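You operate a simulated robot arm through the tools that you are given. There is no shell and no other tool.

You are at the controls of a simulated robot arm. One attempt, no reset.

Task
Put things in order on the table. At the end: the red pawn from the table stands where the pink cap stood; the pink cap is in the grey basket; the brown dice cup is on the black coaster; the green clothes peg from the table stands where the red pawn stood; whatever was shut is shut again. Leave all else as you found it, and nothing knocked over. Set down upright: dice cup.
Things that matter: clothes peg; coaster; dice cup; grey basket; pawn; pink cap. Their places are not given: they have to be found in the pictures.

It is judged by the outcome, as a careful person would: the job done as asked, and still so three seconds after it is handed in. It fails if anything else is knocked over, pushed out of place, dropped, spilled or broken. Lids that push on must go on centred and level and be pressed home; caps that screw on are set level and turned clockwise until they are tight.

Robot
A 6-joint arm with a two-finger parallel gripper, fixed in place. Base frame: the origin is on the floor under the middle of its stand, x ahead of it, y to its left, z up; the work surface is at about z = 74. Lengths are in cm, angles in degrees, forces in N, time in s.
With the tool pointing down near the work surface it reaches from about 20 to 64 cm from the base axis. Its first joint turns from -66.0 to 66.0 degrees. Payload 2.7 kg.
The TCP is the grasp point between the finger pads, 2.3 cm short of the fingertips. In the tool frame z runs along the fingers and y along their closing line. The gripper opens to 9.4 cm. The fingers are 3.8 cm wide and 1 cm thick; the gripper's body (5.4 by 9.6 cm) begins 3.9 cm behind the TCP.
Orientation is that of the tool frame in the base frame, as [roll, pitch, yaw] about the fixed x, y, z axes, in that order (R = Rz(yaw) Ry(pitch) Rx(roll)). With the fingers straight down and closing along the base's y, the tool's x points along the base's -x, its y along +y and its z along -z.

Tools
- The arm moves only by the tool step_arm. Its arguments are lists of equal length, an entry for each row: "offset": the shift along the base's x, y, z in cm, a list of three; "rotation": the turn, a rotation vector about the base's x, y, z in rad, a list of three. In form: {"offset": [[tx, ty, tz], ...], "rotation": [[ax, ay, az], ...]}. A call has 1 to 20 rows; each row shifts and turns the commanded pose from where the row before left it. "gripper" is the finger opening in cm, from 0 to 9.4, set as the call begins (left out, the last holds). A row lasts 0.2 s, in which the tool goes at most 5 cm and 8.6 degrees; a call with a longer step from one row to the next is refused whole, and so is a gripper value outside its range. Where a pose cannot be reached the arm comes as near as it can. A force on the tool above 40 N (or 10 N above the force at the start of the call, whichever is more), or a blocked arm, ends the call early, and 0.2 s more pass. The fingers move at their own pace (about 4.5 cm/s each) and stop on an object; they squeeze with about 20 N. The grip force told is the motor's: it shows also when the fingers shut on nothing. Time passes only in rows, and 0.2 s behind the last, so rows that do not move let the fingers close. It gives the time, the measured TCP pose, the force on the tool (base axes), the opening and the grip force at its end, in the units of the frame above (readings bear some noise), with the torque about the TCP (base axes, N m) and any sound that the robot's microphone picked up.
- Cameras (640 x 400 px; columns grow to the right, rows downward): "scene" is fixed at [7.95, -44.42, 139.55]; the picture's right is [0.68, -0.73, 0.00], its down [-0.48, -0.45, -0.75] and it looks along [0.55, 0.51, -0.66] (base axes); focal length 310 px, centre (320, 200). "wrist" rides on the gripper at [8.6, 1.6, -7.5] in the tool frame; the picture's right is [-0.18, 0.98, 0.00], its down [-0.58, -0.11, -0.81] and it looks along [-0.79, -0.15, 0.59] (tool axes); focal length 243 px, centre (320, 200).
- snapshot(camera): a new picture of that camera. The clock stands still meanwhile.
- point_at(camera, pixels): there is no depth. For up to 12 entries [column, row, z] of the newest picture of that camera ("zoom" is the newest enlarged one), the place [x, y] in the base frame at which the ray of that pixel passes the height z, good to about 0.2 cm. The clock stands still meanwhile.
- zoom(camera, box): a new picture of the part [left, top, right, bottom] of that camera's present view, enlarged. The clock stands still meanwhile.
- close_job(): hands the job in; it is judged then, once.

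Unless the task says otherwise, let go and move clear before handing in.

The tools are called after ">>>" as name(argument=value, ...) on one line, values as JSON. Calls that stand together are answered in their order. step_arm: Moves the arm, as the interface text tells. Its arguments: {"type":"object","properties":{"offset":{"type":"array","items":{"type":"array","items":{"type":"number"}}},"rotation":{"type":"array","items":{"type":"array","items":{"type":"number"}}},"gripper":{"type":"number"}},"required":["offset","rotation"]} The other tools are called the same way: snapshot (camera) takes a picture; point_at (camera, pixels) gives the place at which the rays of pixels pass given heights; zoom (camera, box) takes an enlarged picture of a part of a camera's view; close_job () hands the job in.

At the start:

```text
t: 0.0
eef_pos: [40.15, -2.37, 103.0]
tcp_rot: [179.9, 0.1, -180.0]
wrist_force: [0.0, 0.0, -0.4]
wrist_torque: [0.01, -0.01, -0.01]
finger_gap: 9.41
gripper_force: 0.0
```

scene: 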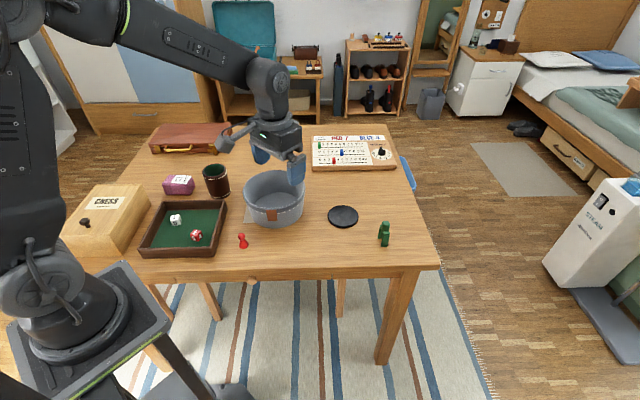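
wrist: 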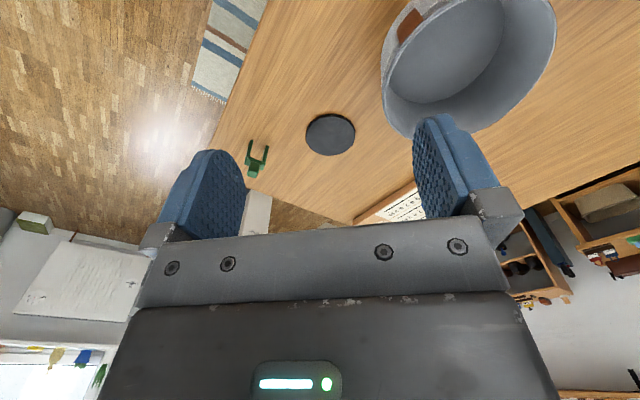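

The first pictures show the red pawn near (243,241), the green peg near (384,233), the coaster at (343,216), the basket at (275,200) and the dice cup at (216,180). I can't see a pink cap yet, so I'll zoom in on the table.

>>> zoom(camera="scene", box=[50, 160, 210, 260])

>>> zoom(camera="scene", box=[190, 150, 350, 250])

>>> zoom(camera="scene", box=[290, 120, 450, 260])

>>> zoom(camera="scene", box=[130, 100, 290, 200])

```text
4.00 times, centred on (130, 210) of scene
```

zoom: 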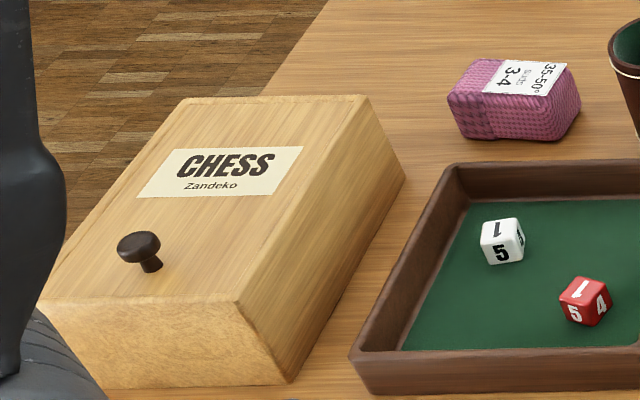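

```text
4.00 times, centred on (270, 200) of scene
```

zoom: 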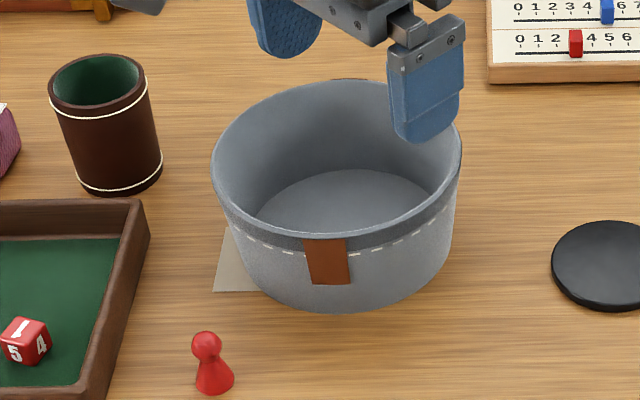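

```text
2.86 times, centred on (370, 190) of scene
```

zoom: 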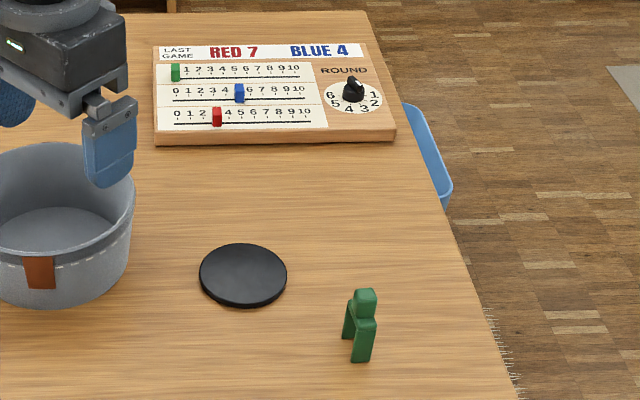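

```text
4.00 times, centred on (210, 150) of scene
```

zoom: 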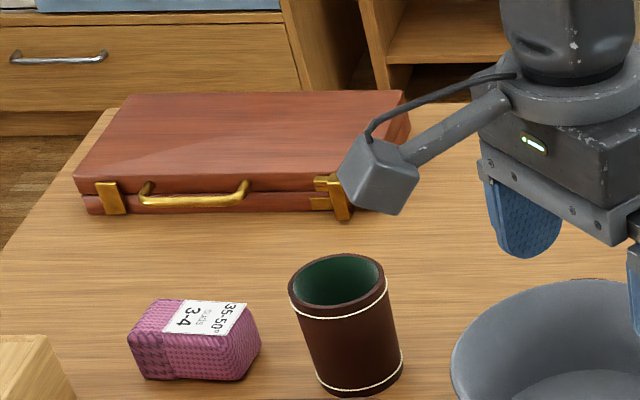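

The purple-pink knitted block at (178,185) carries a label, and the chess box has a knob. I'll zoom closer to see whether that block is the cap or whether the cap could be inside something shut.

>>> zoom(camera="scene", box=[155, 165, 203, 200])

>>> zoom(camera="scene", box=[55, 180, 155, 260])

>>> zoom(camera="scene", box=[140, 110, 240, 165])

>>> zoom(camera="scene", box=[360, 200, 430, 260])

>>> zoom(camera="scene", box=[225, 200, 295, 260])

```text
11.43 times, centred on (179, 182) of scene
```

zoom: 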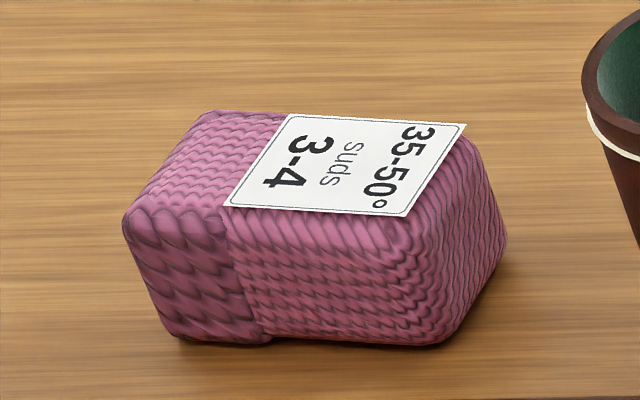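

```text
5.00 times, centred on (105, 220) of scene
```

zoom: 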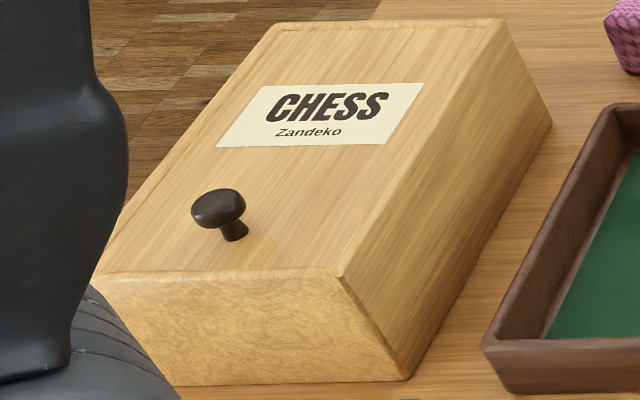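

```text
6.40 times, centred on (190, 138) of scene
```

zoom: 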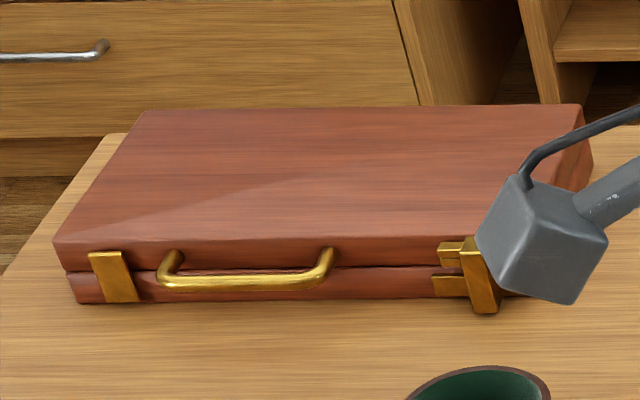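

```text
6.67 times, centred on (395, 230) of scene
```

zoom: 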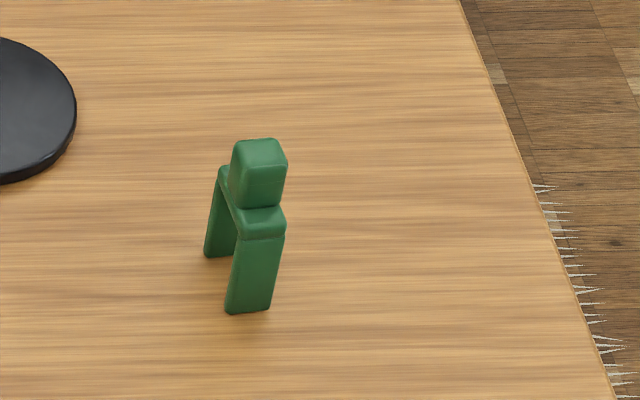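

```text
6.67 times, centred on (260, 230) of scene
```

zoom: 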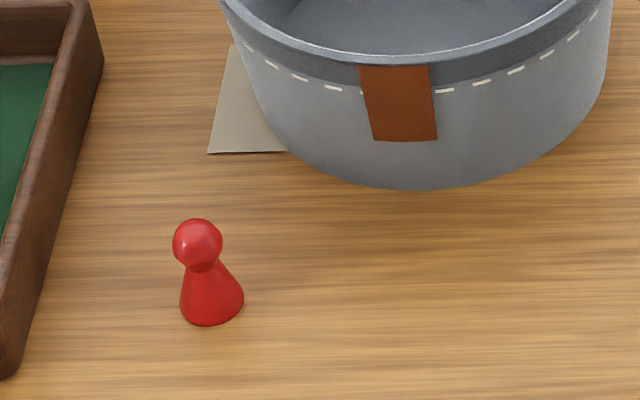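

The knitted block at (179,184) has a turned-up band and a wash-care label (35-50° suds), so it's the folded pink cap. Next I'll get coordinates for everything that matters.

>>> point_at(camera="scene", pixels=[[243.8, 245.4, 74], [241.7, 236.6, 77.5], [379.2, 238.2, 74], [384.2, 246.6, 74], [385.7, 221.8, 80], [343, 217, 74.5], [275, 200, 74], [216, 190, 74], [214, 170, 84], [166.75, 194.1, 74], [189.5, 194.7, 74], [195.2, 186.4, 74]])

>>> point_at(camera="scene", pixels=[[162, 184.2, 78], [168.9, 174.3, 79], [190.5, 175.5, 79], [186.5, 184.5, 79], [328, 216, 74.5], [358, 216, 74.5], [343, 206, 74.5], [343, 227, 74.5], [244, 200, 84], [305, 195, 84], [272, 172, 84], [277, 214, 84]])

```text
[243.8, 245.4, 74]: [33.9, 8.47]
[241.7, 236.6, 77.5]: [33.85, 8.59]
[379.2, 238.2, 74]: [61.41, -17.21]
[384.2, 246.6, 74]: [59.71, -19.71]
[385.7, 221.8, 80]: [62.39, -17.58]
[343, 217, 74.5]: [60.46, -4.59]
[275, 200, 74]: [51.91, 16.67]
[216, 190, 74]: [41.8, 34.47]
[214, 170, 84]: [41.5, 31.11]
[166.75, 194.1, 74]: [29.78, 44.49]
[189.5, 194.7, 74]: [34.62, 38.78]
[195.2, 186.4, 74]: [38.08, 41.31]
```

```text
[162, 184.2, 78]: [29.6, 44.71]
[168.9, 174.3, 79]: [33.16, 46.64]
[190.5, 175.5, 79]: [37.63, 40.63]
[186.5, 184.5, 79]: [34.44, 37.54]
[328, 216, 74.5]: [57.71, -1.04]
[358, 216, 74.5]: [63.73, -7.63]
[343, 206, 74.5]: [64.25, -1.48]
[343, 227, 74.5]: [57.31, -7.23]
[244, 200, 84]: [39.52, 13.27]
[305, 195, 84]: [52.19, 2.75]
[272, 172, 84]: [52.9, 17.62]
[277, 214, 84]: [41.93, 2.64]
```

The cap is about 7.5 x 4.3 cm, centred near (33.9, 42.9), and its short side runs at about 38°. I'll move to hover above it with the fingers set to close across that short side.

>>> step_arm(offset=[[-0.52, 3.775, -0.66], [-0.52, 3.775, -0.66], [-0.52, 3.775, -0.66], [-0.52, 3.775, -0.66], [-0.52, 3.775, -0.66], [-0.52, 3.775, -0.66], [-0.52, 3.775, -0.66], [-0.52, 3.775, -0.66], [-0.52, 3.775, -0.66], [-0.52, 3.775, -0.66], [-0.52, 3.775, -0.66], [-0.52, 3.775, -0.66], [0, 0, 0]], rotation=[[0, 0, -0.0756], [0, 0, -0.0756], [0, 0, -0.0756], [0, 0, -0.0756], [0, 0, -0.0756], [0, 0, -0.0756], [0, 0, -0.0756], [0, 0, -0.0756], [0, 0, -0.0756], [0, 0, -0.0756], [0, 0, -0.0756], [0, 0, -0.0756], [0, 0, 0]], gripper=9.4)

>>> snapshot(camera="wrist")

>>> snapshot(camera="scene")

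```text
t: 2.8
eef_pos: [33.96, 43.04, 94.94]
tcp_rot: [179.9, 0.1, 128.0]
wrist_force: [0.6, 0.4, -0.4]
wrist_torque: [0.02, 0.0, 0.0]
finger_gap: 9.41
gripper_force: 0.1
```

```text
taken
```

wrist: 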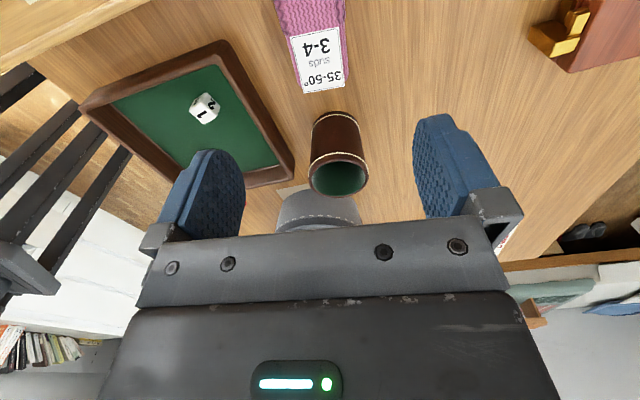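

```text
taken
```

scene: 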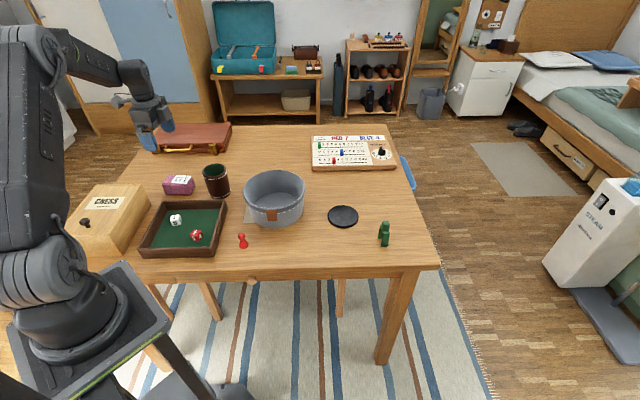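

The cap shows at the top of the wrist view, around (310,40), nearly lined up with the fingers. I'll go down a little so I can measure it more closely.

>>> step_arm(offset=[[0, 0, -3], [0, 0, -3], [0, 0, 0]], rotation=[[0, 0, 0], [0, 0, 0], [0, 0, 0]])

>>> snapshot(camera="wrist")

>>> zoom(camera="wrist", box=[220, 0, 420, 125])

```text
t: 3.6
eef_pos: [33.83, 43.09, 88.96]
tcp_rot: [180.0, 0.2, 128.2]
wrist_force: [-0.9, 0.0, -0.6]
wrist_torque: [-0.03, -0.01, 0.03]
finger_gap: 9.4
gripper_force: 0.1
```

```text
taken
```

wrist: 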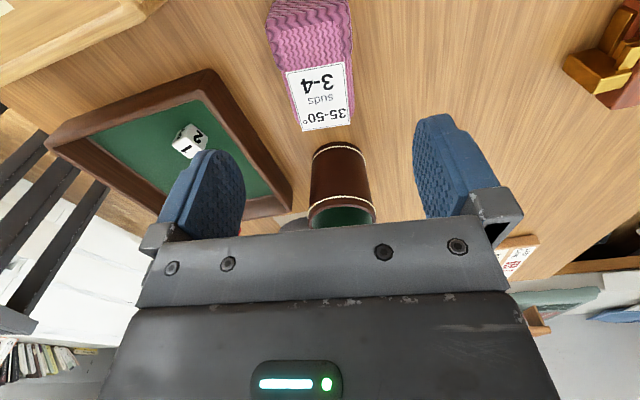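

```text
3.20 times, centred on (320, 62) of wrist
```

zoom: 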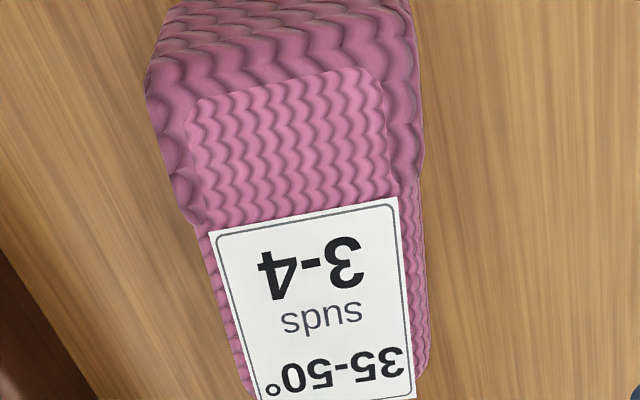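

>>> point_at(camera="zoom", pixels=[[210, 232, 78.3], [397, 198, 78.3], [415, 397, 78.3], [258, 400, 78.3], [150, 80, 77], [418, 50, 77], [195, 225, 76], [425, 195, 76], [425, 370, 76], [250, 390, 76]])

>>> zoom(camera="scene", box=[155, 165, 203, 200])

```text
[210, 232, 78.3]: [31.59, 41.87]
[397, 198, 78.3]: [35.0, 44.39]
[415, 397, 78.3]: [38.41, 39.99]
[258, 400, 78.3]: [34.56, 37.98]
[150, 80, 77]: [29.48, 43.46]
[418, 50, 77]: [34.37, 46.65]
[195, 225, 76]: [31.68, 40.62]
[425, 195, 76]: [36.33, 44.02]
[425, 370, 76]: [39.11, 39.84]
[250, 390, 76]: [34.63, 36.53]
```

```text
11.43 times, centred on (179, 182) of scene
```

zoom: 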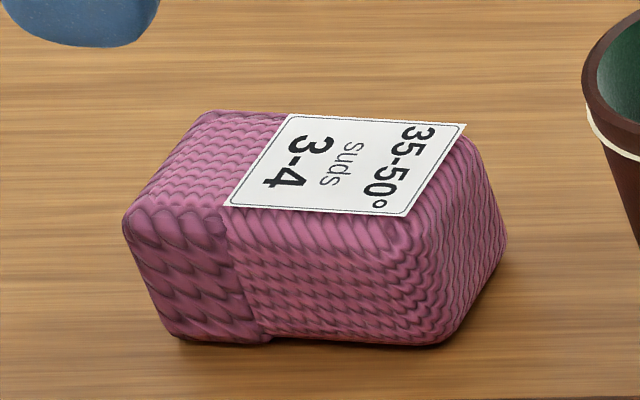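

>>> point_at(camera="zoom", pixels=[[288, 114, 78.3], [466, 124, 78.3], [408, 216, 78.3], [224, 206, 78.3], [288, 114, 79.5], [466, 124, 79.5], [408, 216, 79.5], [224, 206, 79.5], [180, 340, 74], [435, 347, 74], [505, 250, 75.5]])

>>> zoom(camera="wrist", box=[220, 0, 420, 125])

>>> point_at(camera="zoom", pixels=[[210, 232, 79.5], [397, 198, 79.5], [415, 397, 79.5], [258, 400, 79.5]])

```text
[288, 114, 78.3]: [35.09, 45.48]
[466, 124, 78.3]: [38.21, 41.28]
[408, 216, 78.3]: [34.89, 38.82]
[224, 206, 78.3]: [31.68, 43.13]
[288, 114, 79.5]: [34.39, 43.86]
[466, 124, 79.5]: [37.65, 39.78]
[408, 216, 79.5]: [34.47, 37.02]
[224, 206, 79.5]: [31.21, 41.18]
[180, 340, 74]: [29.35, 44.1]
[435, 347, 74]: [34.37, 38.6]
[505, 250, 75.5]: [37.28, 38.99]
```

```text
3.20 times, centred on (320, 62) of wrist
```

zoom: 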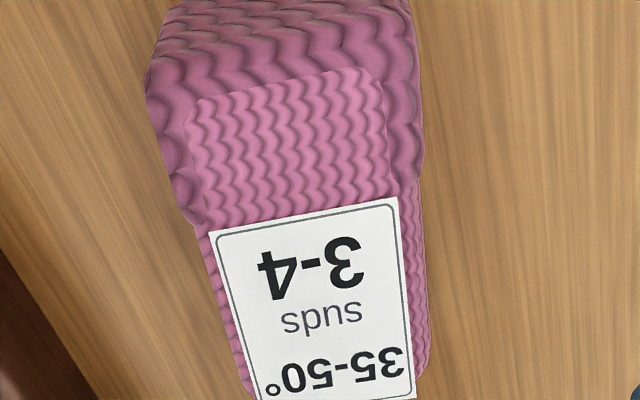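

```text
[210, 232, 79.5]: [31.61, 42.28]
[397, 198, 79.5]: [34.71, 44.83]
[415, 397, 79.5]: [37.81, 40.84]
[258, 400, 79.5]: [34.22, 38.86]
```

Matching the label corners between the two cameras puts the cap's top at z≈78.9 and its centre at about (33.9, 42.4), with the long axis at -52°. Before going down, I'll check the clearance to the chess box and tray.

>>> point_at(camera="wrist", pixels=[[165, 0, 82], [165, 0, 74], [85, 35, 82], [208, 70, 77.5], [292, 180, 77.5], [48, 148, 77.5]])

>>> point_at(camera="scene", pixels=[[151, 205, 74], [141, 185, 82], [95, 183, 82], [122, 255, 74], [108, 237, 82]])

```text
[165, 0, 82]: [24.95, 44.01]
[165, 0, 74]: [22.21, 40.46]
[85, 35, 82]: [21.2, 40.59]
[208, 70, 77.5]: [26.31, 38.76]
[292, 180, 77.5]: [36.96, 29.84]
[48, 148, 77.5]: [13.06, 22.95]
```

```text
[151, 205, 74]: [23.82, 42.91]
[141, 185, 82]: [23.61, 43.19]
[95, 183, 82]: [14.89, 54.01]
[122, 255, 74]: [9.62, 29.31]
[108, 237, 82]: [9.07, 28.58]
```

The chess box corner is near (23.8, 43) and the tray edge stays about 3 cm from the left finger, so there is room to go down. I'll centre at (34.4, 41.75), descend to z≈76.8 and then close.

>>> step_arm(offset=[[0.57, -1.34, 0], [0, 0, -3], [0, 0, -3], [0, 0, -2], [0, 0, -2], [0, 0, -1.2], [0, 0, -0.96], [0, 0, 0]], rotation=[[0, 0, 0], [0, 0, 0], [0, 0, 0], [0, 0, 0], [0, 0, 0], [0, 0, 0], [0, 0, 0], [0, 0, 0]], gripper=7.8)

>>> snapshot(camera="wrist")

>>> zoom(camera="scene", box=[120, 130, 240, 210])

```text
t: 5.4
eef_pos: [34.71, 41.63, 76.86]
tcp_rot: [179.9, 0.1, 128.1]
wrist_force: [0.0, 0.4, -0.4]
wrist_torque: [0.01, -0.03, -0.02]
finger_gap: 7.79
gripper_force: 0.0
```

```text
taken
```

wrist: 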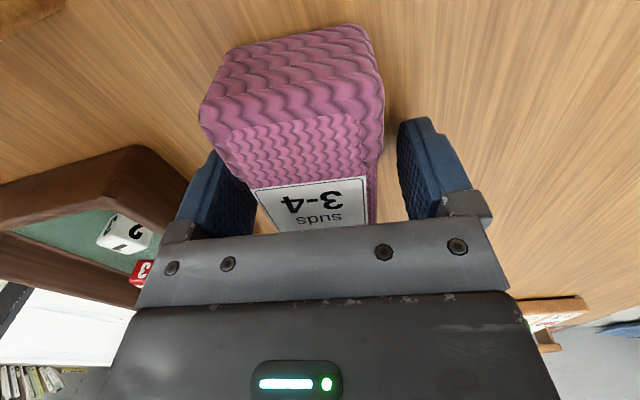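

```text
5.00 times, centred on (180, 170) of scene
```

zoom: 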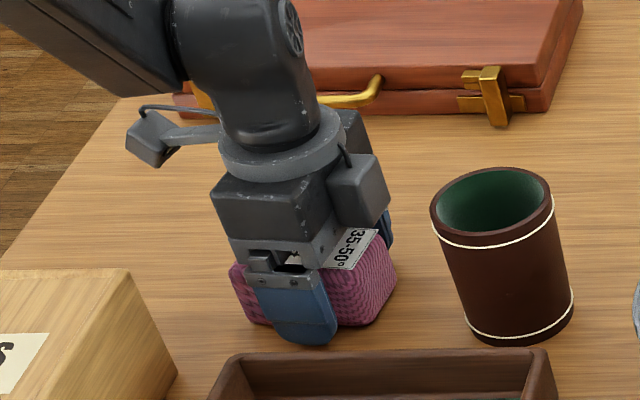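

The cap sits between the open fingers with room on both sides, and there is no contact force. I'll close the gripper now.

>>> step_arm(offset=[[0, 0, 0], [0, 0, 0], [0, 0, 0], [0, 0, 0], [0, 0, 0]], rotation=[[0, 0, 0], [0, 0, 0], [0, 0, 0], [0, 0, 0], [0, 0, 0]], gripper=2.0)

```text
t: 6.6
eef_pos: [34.69, 41.43, 76.97]
tcp_rot: [179.9, 0.1, 128.1]
wrist_force: [-0.9, 0.0, -0.6]
wrist_torque: [-0.04, 0.01, 0.03]
finger_gap: 5.59
gripper_force: 19.8
```

The fingers stopped at 5.6 cm with 20 N of grip, so the cap is held. I'll lift it and check.

>>> step_arm(offset=[[0, 0, 1], [0, 0, 2], [0, 0, 3], [0, 0, 4], [0, 0, 4], [0, 0, 4], [0, 0, 2], [0, 0, 0]], rotation=[[0, 0, 0], [0, 0, 0], [0, 0, 0], [0, 0, 0], [0, 0, 0], [0, 0, 0], [0, 0, 0], [0, 0, 0]])

>>> snapshot(camera="wrist")

>>> snapshot(camera="scene")

```text
t: 8.4
eef_pos: [34.74, 41.56, 96.92]
tcp_rot: [179.9, 0.1, 128.1]
wrist_force: [-0.9, -0.1, -0.9]
wrist_torque: [0.02, 0.01, 0.01]
finger_gap: 5.57
gripper_force: 20.1
```

```text
taken
```

wrist: 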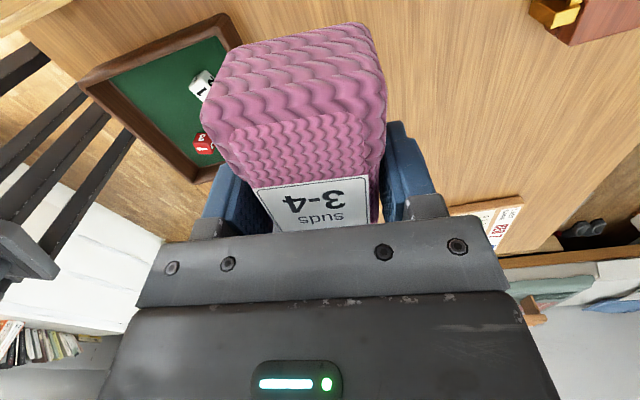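

```text
taken
```

scene: 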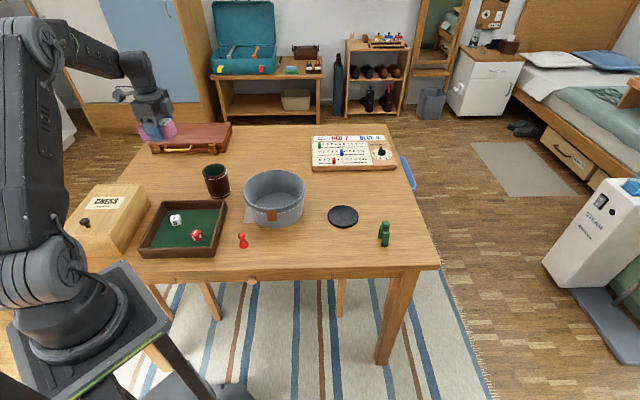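

The cap is held and the spot where it stood is clear. I'll measure the basket's rim and floor to plan the release.

>>> zoom(camera="scene", box=[230, 155, 326, 235])

```text
5.00 times, centred on (278, 195) of scene
```

zoom: 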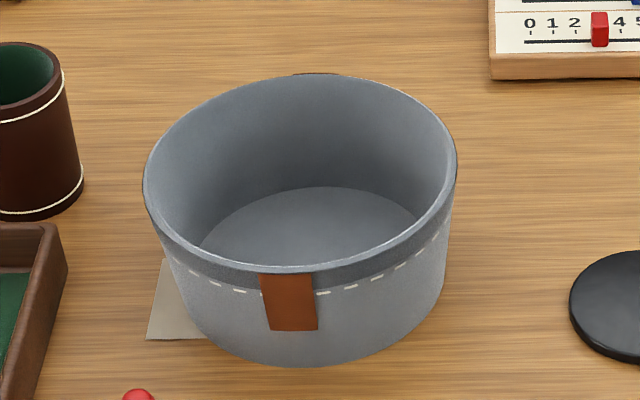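

>>> point_at(camera="zoom", pixels=[[310, 367, 74], [300, 262, 82], [300, 262, 84], [318, 76, 82], [318, 76, 84], [143, 180, 82], [457, 165, 82], [143, 180, 84], [457, 165, 84], [325, 187, 74.5], [202, 335, 74], [440, 300, 74]])

```text
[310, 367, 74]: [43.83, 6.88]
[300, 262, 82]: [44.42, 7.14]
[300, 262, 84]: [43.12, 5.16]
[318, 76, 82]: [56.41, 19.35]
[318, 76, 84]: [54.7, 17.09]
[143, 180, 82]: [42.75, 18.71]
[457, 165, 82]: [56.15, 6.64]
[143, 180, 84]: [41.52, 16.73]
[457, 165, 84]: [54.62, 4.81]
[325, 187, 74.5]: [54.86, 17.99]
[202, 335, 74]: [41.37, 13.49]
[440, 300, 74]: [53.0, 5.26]
```

The basket works out at centre (49.5, 12.5), rim z≈82.3 and inner floor radius about 7.5. I'll carry the cap over it at a safe height and look again.

>>> step_arm(offset=[[1.945, -3.745, 0], [1.945, -3.745, 0], [1.945, -3.745, 0], [1.945, -3.745, 0], [1.945, -3.745, 0], [1.945, -3.745, 0], [1.945, -3.745, 0], [1.945, -3.745, 0], [0, 0, -2], [0, 0, -2], [0, 0, 0]], rotation=[[0, 0, 0], [0, 0, 0], [0, 0, 0], [0, 0, 0], [0, 0, 0], [0, 0, 0], [0, 0, 0], [0, 0, 0], [0, 0, 0], [0, 0, 0], [0, 0, 0]])

>>> snapshot(camera="wrist")

>>> snapshot(camera="scene")

>>> zoom(camera="scene", box=[200, 90, 360, 240])

```text
t: 10.8
eef_pos: [50.1, 11.6, 92.86]
tcp_rot: [179.9, 0.1, 128.1]
wrist_force: [-0.7, -0.9, -1.3]
wrist_torque: [0.0, 0.02, 0.0]
finger_gap: 5.61
gripper_force: 20.1
```

```text
taken
```

wrist: 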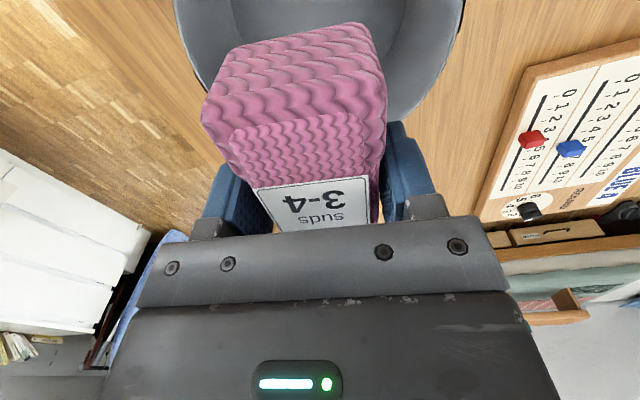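

```text
taken
```

scene: 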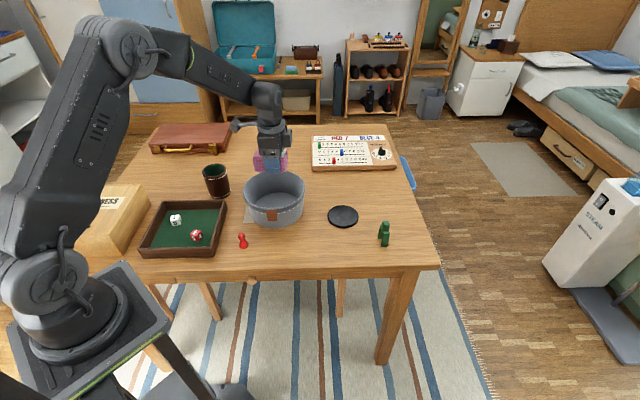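

```text
2.67 times, centred on (280, 165) of scene
```

zoom: 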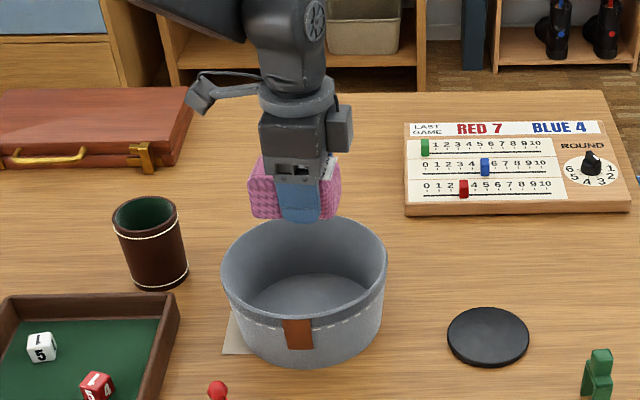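

>>> point_at(camera="wrist", pixels=[[463, 5, 82.3], [445, 65, 82.3], [412, 113, 82.3], [174, 5, 82.3], [186, 50, 82.3], [200, 80, 82.3]])

```text
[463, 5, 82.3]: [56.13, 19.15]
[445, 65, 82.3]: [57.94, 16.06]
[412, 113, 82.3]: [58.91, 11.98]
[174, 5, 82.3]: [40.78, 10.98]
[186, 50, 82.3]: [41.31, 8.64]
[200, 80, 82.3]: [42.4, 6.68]
```

The rim fit from the wrist view gives a centre near (49.7, 12.3), and the cap is centred within about half a centimetre. I'll lower it into the basket and slow down near the floor.

>>> step_arm(offset=[[0, 0, -3], [0, 0, -3], [0, 0, -3], [0, 0, -2.5], [0, 0, -1.5], [0, 0, -1], [0, 0, -0.6], [0, 0, 0]], rotation=[[0, 0, 0], [0, 0, 0], [0, 0, 0], [0, 0, 0], [0, 0, 0], [0, 0, 0], [0, 0, 0], [0, 0, 0]])

>>> snapshot(camera="wrist")

>>> zoom(camera="scene", box=[220, 110, 340, 240])

```text
t: 12.6
eef_pos: [50.13, 11.48, 78.35]
tcp_rot: [180.0, 0.1, 128.1]
wrist_force: [0.3, 1.0, -1.6]
wrist_torque: [0.02, 0.01, 0.0]
finger_gap: 5.58
gripper_force: 19.7
```

```text
taken
```

wrist: 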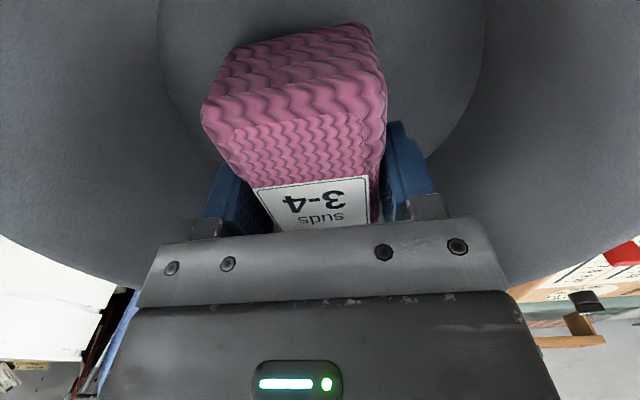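

```text
3.08 times, centred on (280, 175) of scene
```

zoom: 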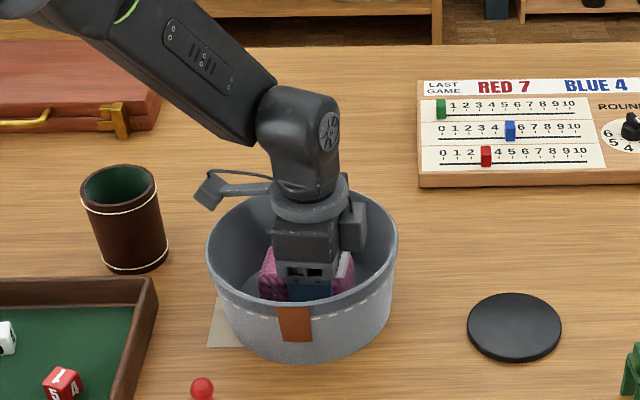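

The cap is inside the basket and not touching the walls. I'll ease it down in small steps until the force shows it has reached the floor.

>>> step_arm(offset=[[0, 0, -0.3], [0, 0, -0.2], [0, 0, 0]], rotation=[[0, 0, 0], [0, 0, 0], [0, 0, 0]])

```text
t: 13.4
eef_pos: [49.94, 11.66, 77.96]
tcp_rot: [-180.0, 0.1, 128.1]
wrist_force: [-0.5, -0.5, -1.7]
wrist_torque: [-0.02, 0.0, -0.02]
finger_gap: 5.59
gripper_force: 19.5
```

>>> step_arm(offset=[[0, 0, -0.2], [0, 0, -0.1], [0, 0, 0]], rotation=[[0, 0, 0], [0, 0, 0], [0, 0, 0]])

```text
t: 14.2
eef_pos: [50.18, 11.6, 77.51]
tcp_rot: [179.9, 0.1, 128.1]
wrist_force: [-0.1, -0.8, 2.0]
wrist_torque: [-0.01, 0.13, 0.01]
finger_gap: 5.57
gripper_force: 20.3
```

The vertical force changed from -1.7 to +2.0 N, so the cap is resting on the basket floor. I'll open the fingers a little and rise.

>>> step_arm(offset=[[0, 0, 0], [0, 0, 0], [0, 0, 0], [0, 0, 0]], rotation=[[0, 0, 0], [0, 0, 0], [0, 0, 0], [0, 0, 0]], gripper=7.2)

>>> snapshot(camera="wrist")

```text
t: 15.2
eef_pos: [50.08, 11.61, 77.62]
tcp_rot: [179.8, 0.1, 128.1]
wrist_force: [-0.2, 0.0, -0.5]
wrist_torque: [0.0, -0.01, 0.01]
finger_gap: 7.2
gripper_force: 0.0
```

```text
taken
```

wrist: 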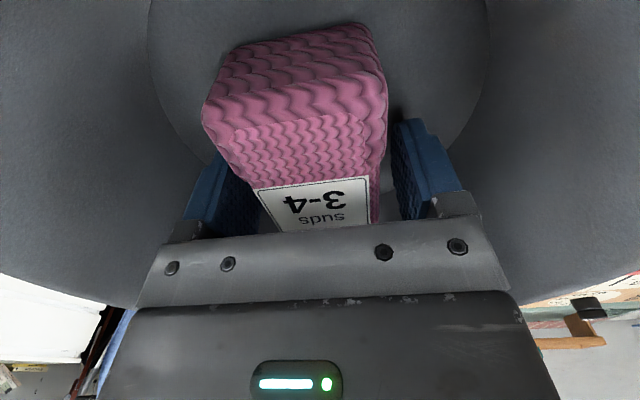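

The cap has been let go and sits in the basket. I'll rise straight up and then move across to hover above the pawn.

>>> step_arm(offset=[[0, 0, 1.5], [0, 0, 3], [0, 0, 4], [0, 0, 4], [0, 0, 4], [-4.05, -0.78, 0], [-4.05, -0.78, 0], [-4.05, -0.78, 0], [-4.05, -0.78, 0], [0, 0, -3], [0, 0, 0]], rotation=[[0, 0, 0], [0, 0, 0], [0, 0, 0], [0, 0, 0], [0, 0, 0], [0, 0, 0], [0, 0, 0], [0, 0, 0], [0, 0, 0], [0, 0, 0], [0, 0, 0]])

>>> snapshot(camera="wrist")

>>> snapshot(camera="scene")

>>> zoom(camera="scene", box=[230, 155, 326, 235])

```text
t: 17.6
eef_pos: [34.05, 8.59, 91.05]
tcp_rot: [179.9, 0.1, 128.0]
wrist_force: [0.4, 0.4, 0.0]
wrist_torque: [0.03, -0.03, 0.02]
finger_gap: 7.21
gripper_force: 0.2
```

```text
taken
```

wrist: 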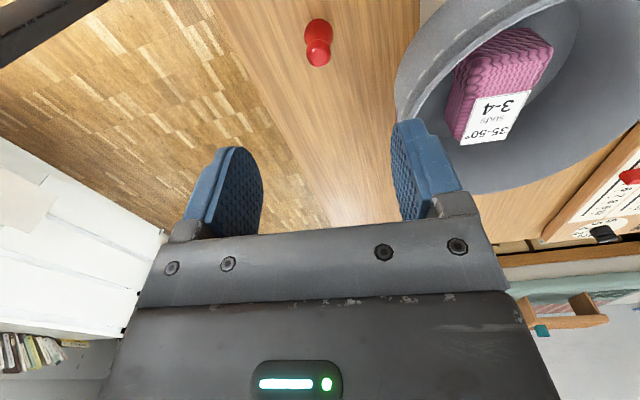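

```text
taken
```

scene: 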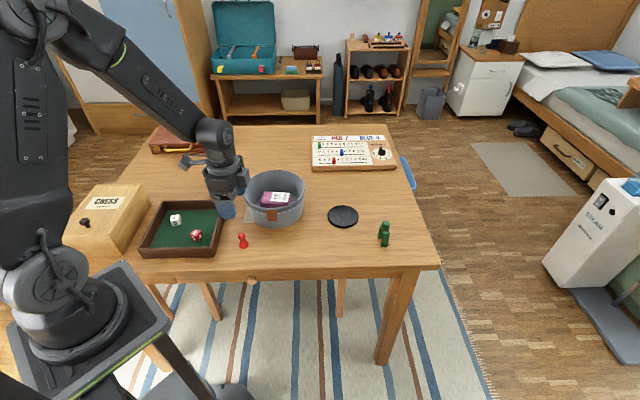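

```text
5.00 times, centred on (278, 195) of scene
```

zoom: 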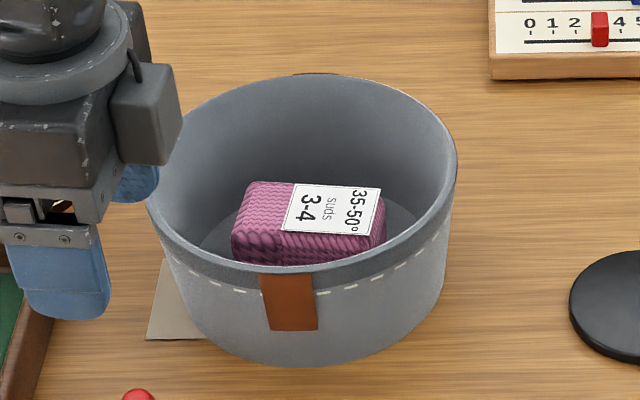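

The cap rests flat in the basket, and the basket hasn't moved. The pawn shows at (318,40) in the wrist view, so I'll measure it precisely.

>>> zoom(camera="wrist", box=[270, 0, 370, 80])

```text
5.00 times, centred on (320, 40) of wrist
```

zoom: 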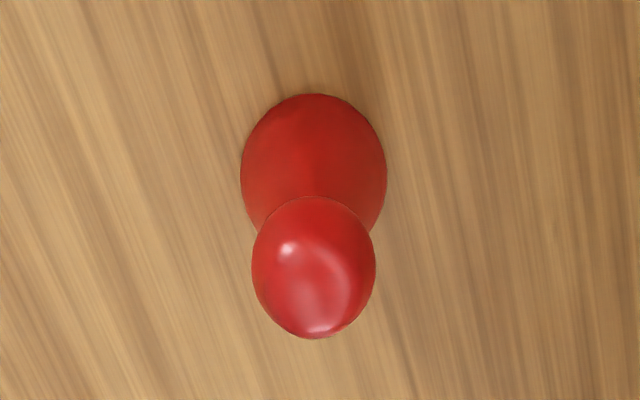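

>>> point_at(camera="zoom", pixels=[[313, 175, 74], [240, 180, 74], [387, 178, 74], [313, 94, 74], [313, 268, 77.5], [251, 268, 77.5], [376, 268, 77.5], [313, 268, 78], [313, 268, 77]])

>>> zoom(camera="scene", box=[229, 225, 261, 255])

```text
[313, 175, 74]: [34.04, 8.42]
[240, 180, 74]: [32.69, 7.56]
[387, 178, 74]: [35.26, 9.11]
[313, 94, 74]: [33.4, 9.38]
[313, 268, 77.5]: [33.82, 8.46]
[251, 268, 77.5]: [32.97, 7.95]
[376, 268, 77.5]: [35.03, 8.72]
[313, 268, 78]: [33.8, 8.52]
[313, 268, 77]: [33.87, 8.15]
```

```text
13.33 times, centred on (245, 240) of scene
```

zoom: 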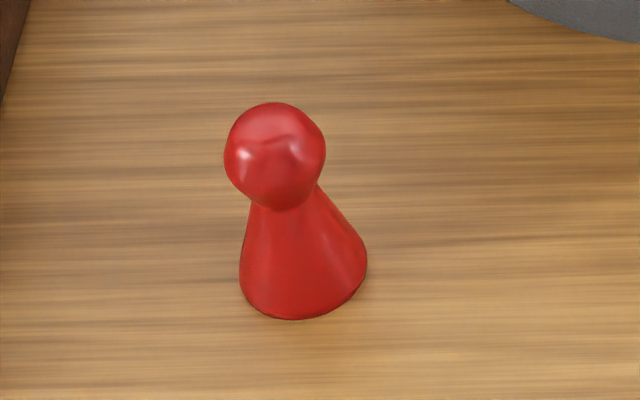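

The pawn stands at (33.9, 8.45), with a base of about 2.9 cm and its head at z≈77.5 about 2.2 cm across. I'll take it by the head, with the fingertips stopping near z≈75.9.

>>> step_arm(offset=[[0.03, -0.03, -3], [0, 0, -3], [0, 0, -3], [0, 0, -2], [0, 0, -1.2], [0, 0, -0.6], [0, 0, 0]], rotation=[[0, 0, 0], [0, 0, 0], [0, 0, 0], [0, 0, 0], [0, 0, 0], [0, 0, 0], [0, 0, 0]], gripper=5.0)

>>> zoom(camera="wrist", box=[200, 100, 440, 250])

>>> zoom(camera="scene", box=[200, 180, 290, 260])

```text
t: 19.2
eef_pos: [34.02, 8.46, 78.12]
tcp_rot: [179.9, 0.1, 128.0]
wrist_force: [-0.3, 0.7, -0.7]
wrist_torque: [0.03, -0.01, -0.04]
finger_gap: 4.99
gripper_force: 0.0
```

```text
2.67 times, centred on (320, 175) of wrist
```

zoom: 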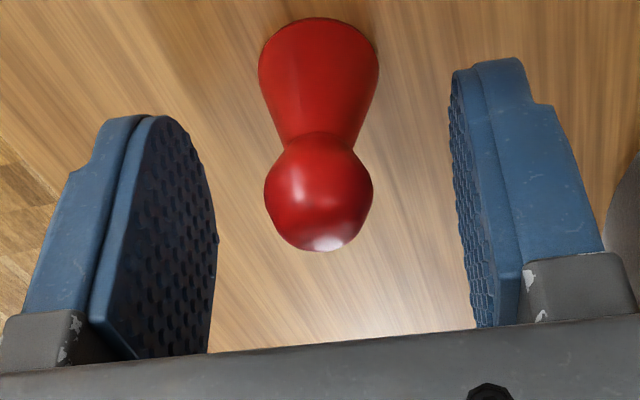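

```text
5.00 times, centred on (245, 220) of scene
```

zoom: 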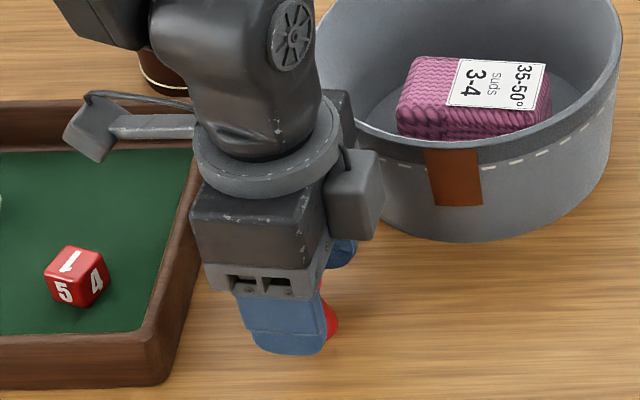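

The pawn is centred between the fingers at TCP column 320. I'll close on its head.

>>> step_arm(offset=[[0, 0, 0], [0, 0, 0], [0, 0, 0], [0, 0, 0], [0, 0, 0]], rotation=[[0, 0, 0], [0, 0, 0], [0, 0, 0], [0, 0, 0], [0, 0, 0]], gripper=1.2)

>>> zoom(camera="wrist", box=[200, 100, 440, 250])

```text
t: 20.4
eef_pos: [33.96, 8.54, 78.21]
tcp_rot: [180.0, 0.1, 128.1]
wrist_force: [0.4, 0.5, 1.1]
wrist_torque: [-0.02, -0.03, -0.02]
finger_gap: 1.83
gripper_force: 19.8
```

```text
2.67 times, centred on (320, 175) of wrist
```

zoom: 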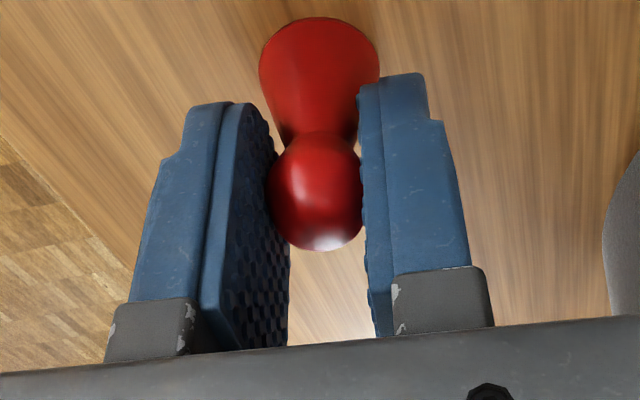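

The fingers hold the head at 1.83 cm with 20 N. I'll lift a little and check that the pawn hangs straight.

>>> step_arm(offset=[[0, 0, 0.5], [0, 0, 1], [0, 0, 1.5], [0, 0, 2], [0, 0, 0]], rotation=[[0, 0, 0], [0, 0, 0], [0, 0, 0], [0, 0, 0], [0, 0, 0]])

>>> zoom(camera="wrist", box=[200, 100, 440, 250])

>>> zoom(camera="scene", box=[200, 180, 290, 260])

```text
t: 21.6
eef_pos: [34.0, 8.46, 83.29]
tcp_rot: [179.9, 0.1, 128.1]
wrist_force: [-0.2, 0.3, -0.5]
wrist_torque: [-0.03, 0.04, -0.02]
finger_gap: 1.81
gripper_force: 20.1
```

```text
2.67 times, centred on (320, 175) of wrist
```

zoom: 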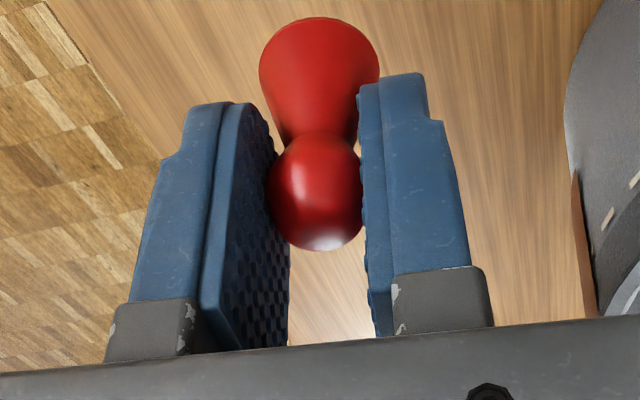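

```text
5.00 times, centred on (245, 220) of scene
```

zoom: 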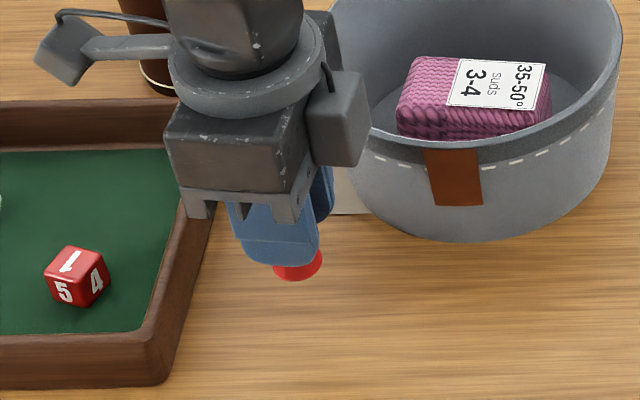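

The pawn is held upright and steady. I'll raise it, carry it across to (33.9, 42.4) and come down close to the table.

>>> step_arm(offset=[[0, 0, 3], [0, 0, 4], [0, 0, 4], [0, 2, 1], [0, 4, 0], [0, 4, 0], [0.03, 4, 0], [0, 4, 0], [0, 4, 0], [0, 4, 0], [0, 4, 0], [0, 2.5, 0], [0, 1.42, 0], [0, 0, 0]], rotation=[[0, 0, 0], [0, 0, 0], [0, 0, 0], [0, 0, 0], [0, 0, 0], [0, 0, 0], [0, 0, 0], [0, 0, 0], [0, 0, 0], [0, 0, 0], [0, 0, 0], [0, 0, 0], [0, 0, 0], [0, 0, 0]])

>>> step_arm(offset=[[0, 0, -3], [0, 0, -4], [0, 0, -4], [0, 0, -3], [0, 0, -1.5], [0, 0, -0.7], [0, 0, 0]], rotation=[[0, 0, 0], [0, 0, 0], [0, 0, 0], [0, 0, 0], [0, 0, 0], [0, 0, 0], [0, 0, 0]])

>>> zoom(camera="wrist", box=[200, 100, 440, 250])

>>> zoom(camera="scene", box=[120, 130, 240, 210])

```text
t: 24.6
eef_pos: [34.04, 42.35, 95.26]
tcp_rot: [179.9, 0.1, 128.0]
wrist_force: [0.2, -0.1, -0.1]
wrist_torque: [-0.01, 0.01, -0.01]
finger_gap: 1.82
gripper_force: 20.2
```

```text
t: 26.2
eef_pos: [33.99, 42.29, 78.95]
tcp_rot: [179.9, 0.1, 128.1]
wrist_force: [0.4, -0.8, -0.1]
wrist_torque: [0.01, -0.02, 0.03]
finger_gap: 1.8
gripper_force: 20.0
```

```text
2.67 times, centred on (320, 175) of wrist
```

zoom: 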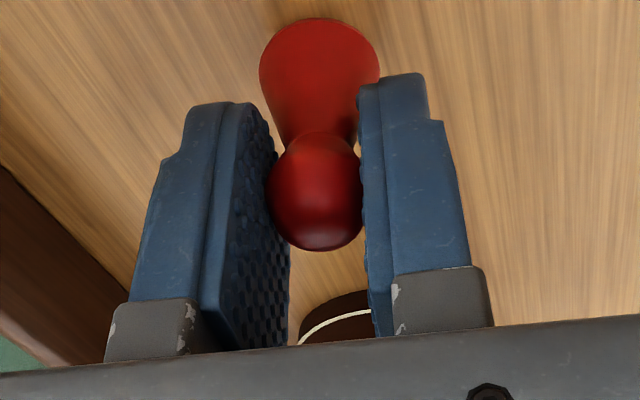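

```text
5.00 times, centred on (180, 170) of scene
```

zoom: 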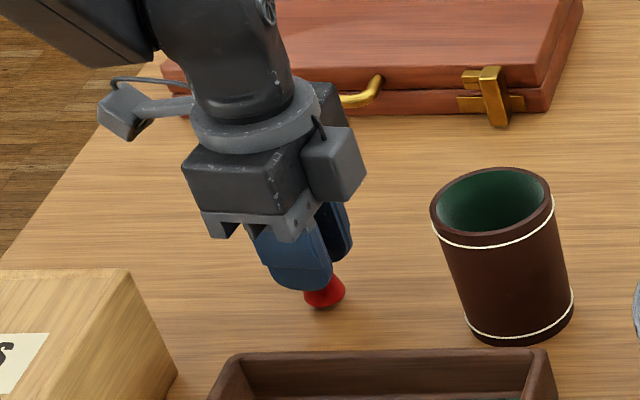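

The pawn is still upright, about 0.8 cm above the table at (34.0, 42.3). I'll lower it gently until the force shows contact.

>>> step_arm(offset=[[0, 0, -0.3], [0, 0, -0.2], [0, 0, -0.15], [0, 0, 0]], rotation=[[0, 0, 0], [0, 0, 0], [0, 0, 0], [0, 0, 0]])

>>> step_arm(offset=[[0, 0, -0.08], [0, 0, -0.06], [0, 0, 0]], rotation=[[0, 0, 0], [0, 0, 0], [0, 0, 0]])

```text
t: 27.2
eef_pos: [34.05, 42.25, 78.33]
tcp_rot: [179.9, 0.1, 128.1]
wrist_force: [0.5, -0.5, 0.3]
wrist_torque: [-0.01, 0.02, 0.03]
finger_gap: 1.81
gripper_force: 19.5
```

```text
t: 28.0
eef_pos: [33.9, 42.29, 78.18]
tcp_rot: [179.9, 0.1, 128.2]
wrist_force: [0.2, 0.1, 0.8]
wrist_torque: [0.03, 0.0, 0.0]
finger_gap: 1.83
gripper_force: 19.5
```

>>> step_arm(offset=[[0, 0, -0.05], [0, 0, 0]], rotation=[[0, 0, 0], [0, 0, 0]])

```text
t: 28.6
eef_pos: [33.86, 42.5, 78.24]
tcp_rot: [179.9, 0.1, 128.1]
wrist_force: [-0.3, 0.0, 0.9]
wrist_torque: [-0.02, 0.01, 0.0]
finger_gap: 1.82
gripper_force: 19.9
```

The height matches the pick-up height and the force has turned upward (about +0.9 N), so the pawn is on the table. I'll open gently.

>>> step_arm(offset=[[0, 0, 0], [0, 0, 0]], rotation=[[0, 0, 0], [0, 0, 0]], gripper=2.4)

>>> step_arm(offset=[[0, 0, 0], [0, 0, 0], [0, 0, 0]], rotation=[[0, 0, 0], [0, 0, 0], [0, 0, 0]], gripper=4.5)

>>> zoom(camera="wrist", box=[200, 100, 440, 250])

```text
t: 29.2
eef_pos: [33.96, 42.34, 78.24]
tcp_rot: [179.8, 0.1, 128.0]
wrist_force: [-0.1, 0.4, -0.1]
wrist_torque: [-0.03, 0.0, 0.02]
finger_gap: 2.41
gripper_force: 0.0
```

```text
t: 30.0
eef_pos: [34.01, 42.34, 78.36]
tcp_rot: [180.0, 0.1, 128.1]
wrist_force: [-0.6, 0.5, -0.2]
wrist_torque: [-0.01, 0.02, -0.01]
finger_gap: 4.53
gripper_force: 0.1
```

```text
2.67 times, centred on (320, 175) of wrist
```

zoom: 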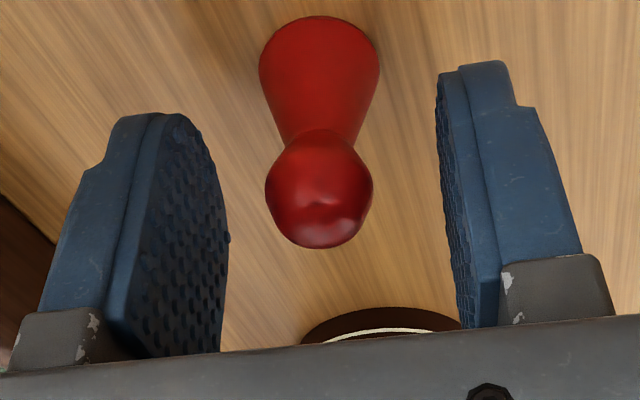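

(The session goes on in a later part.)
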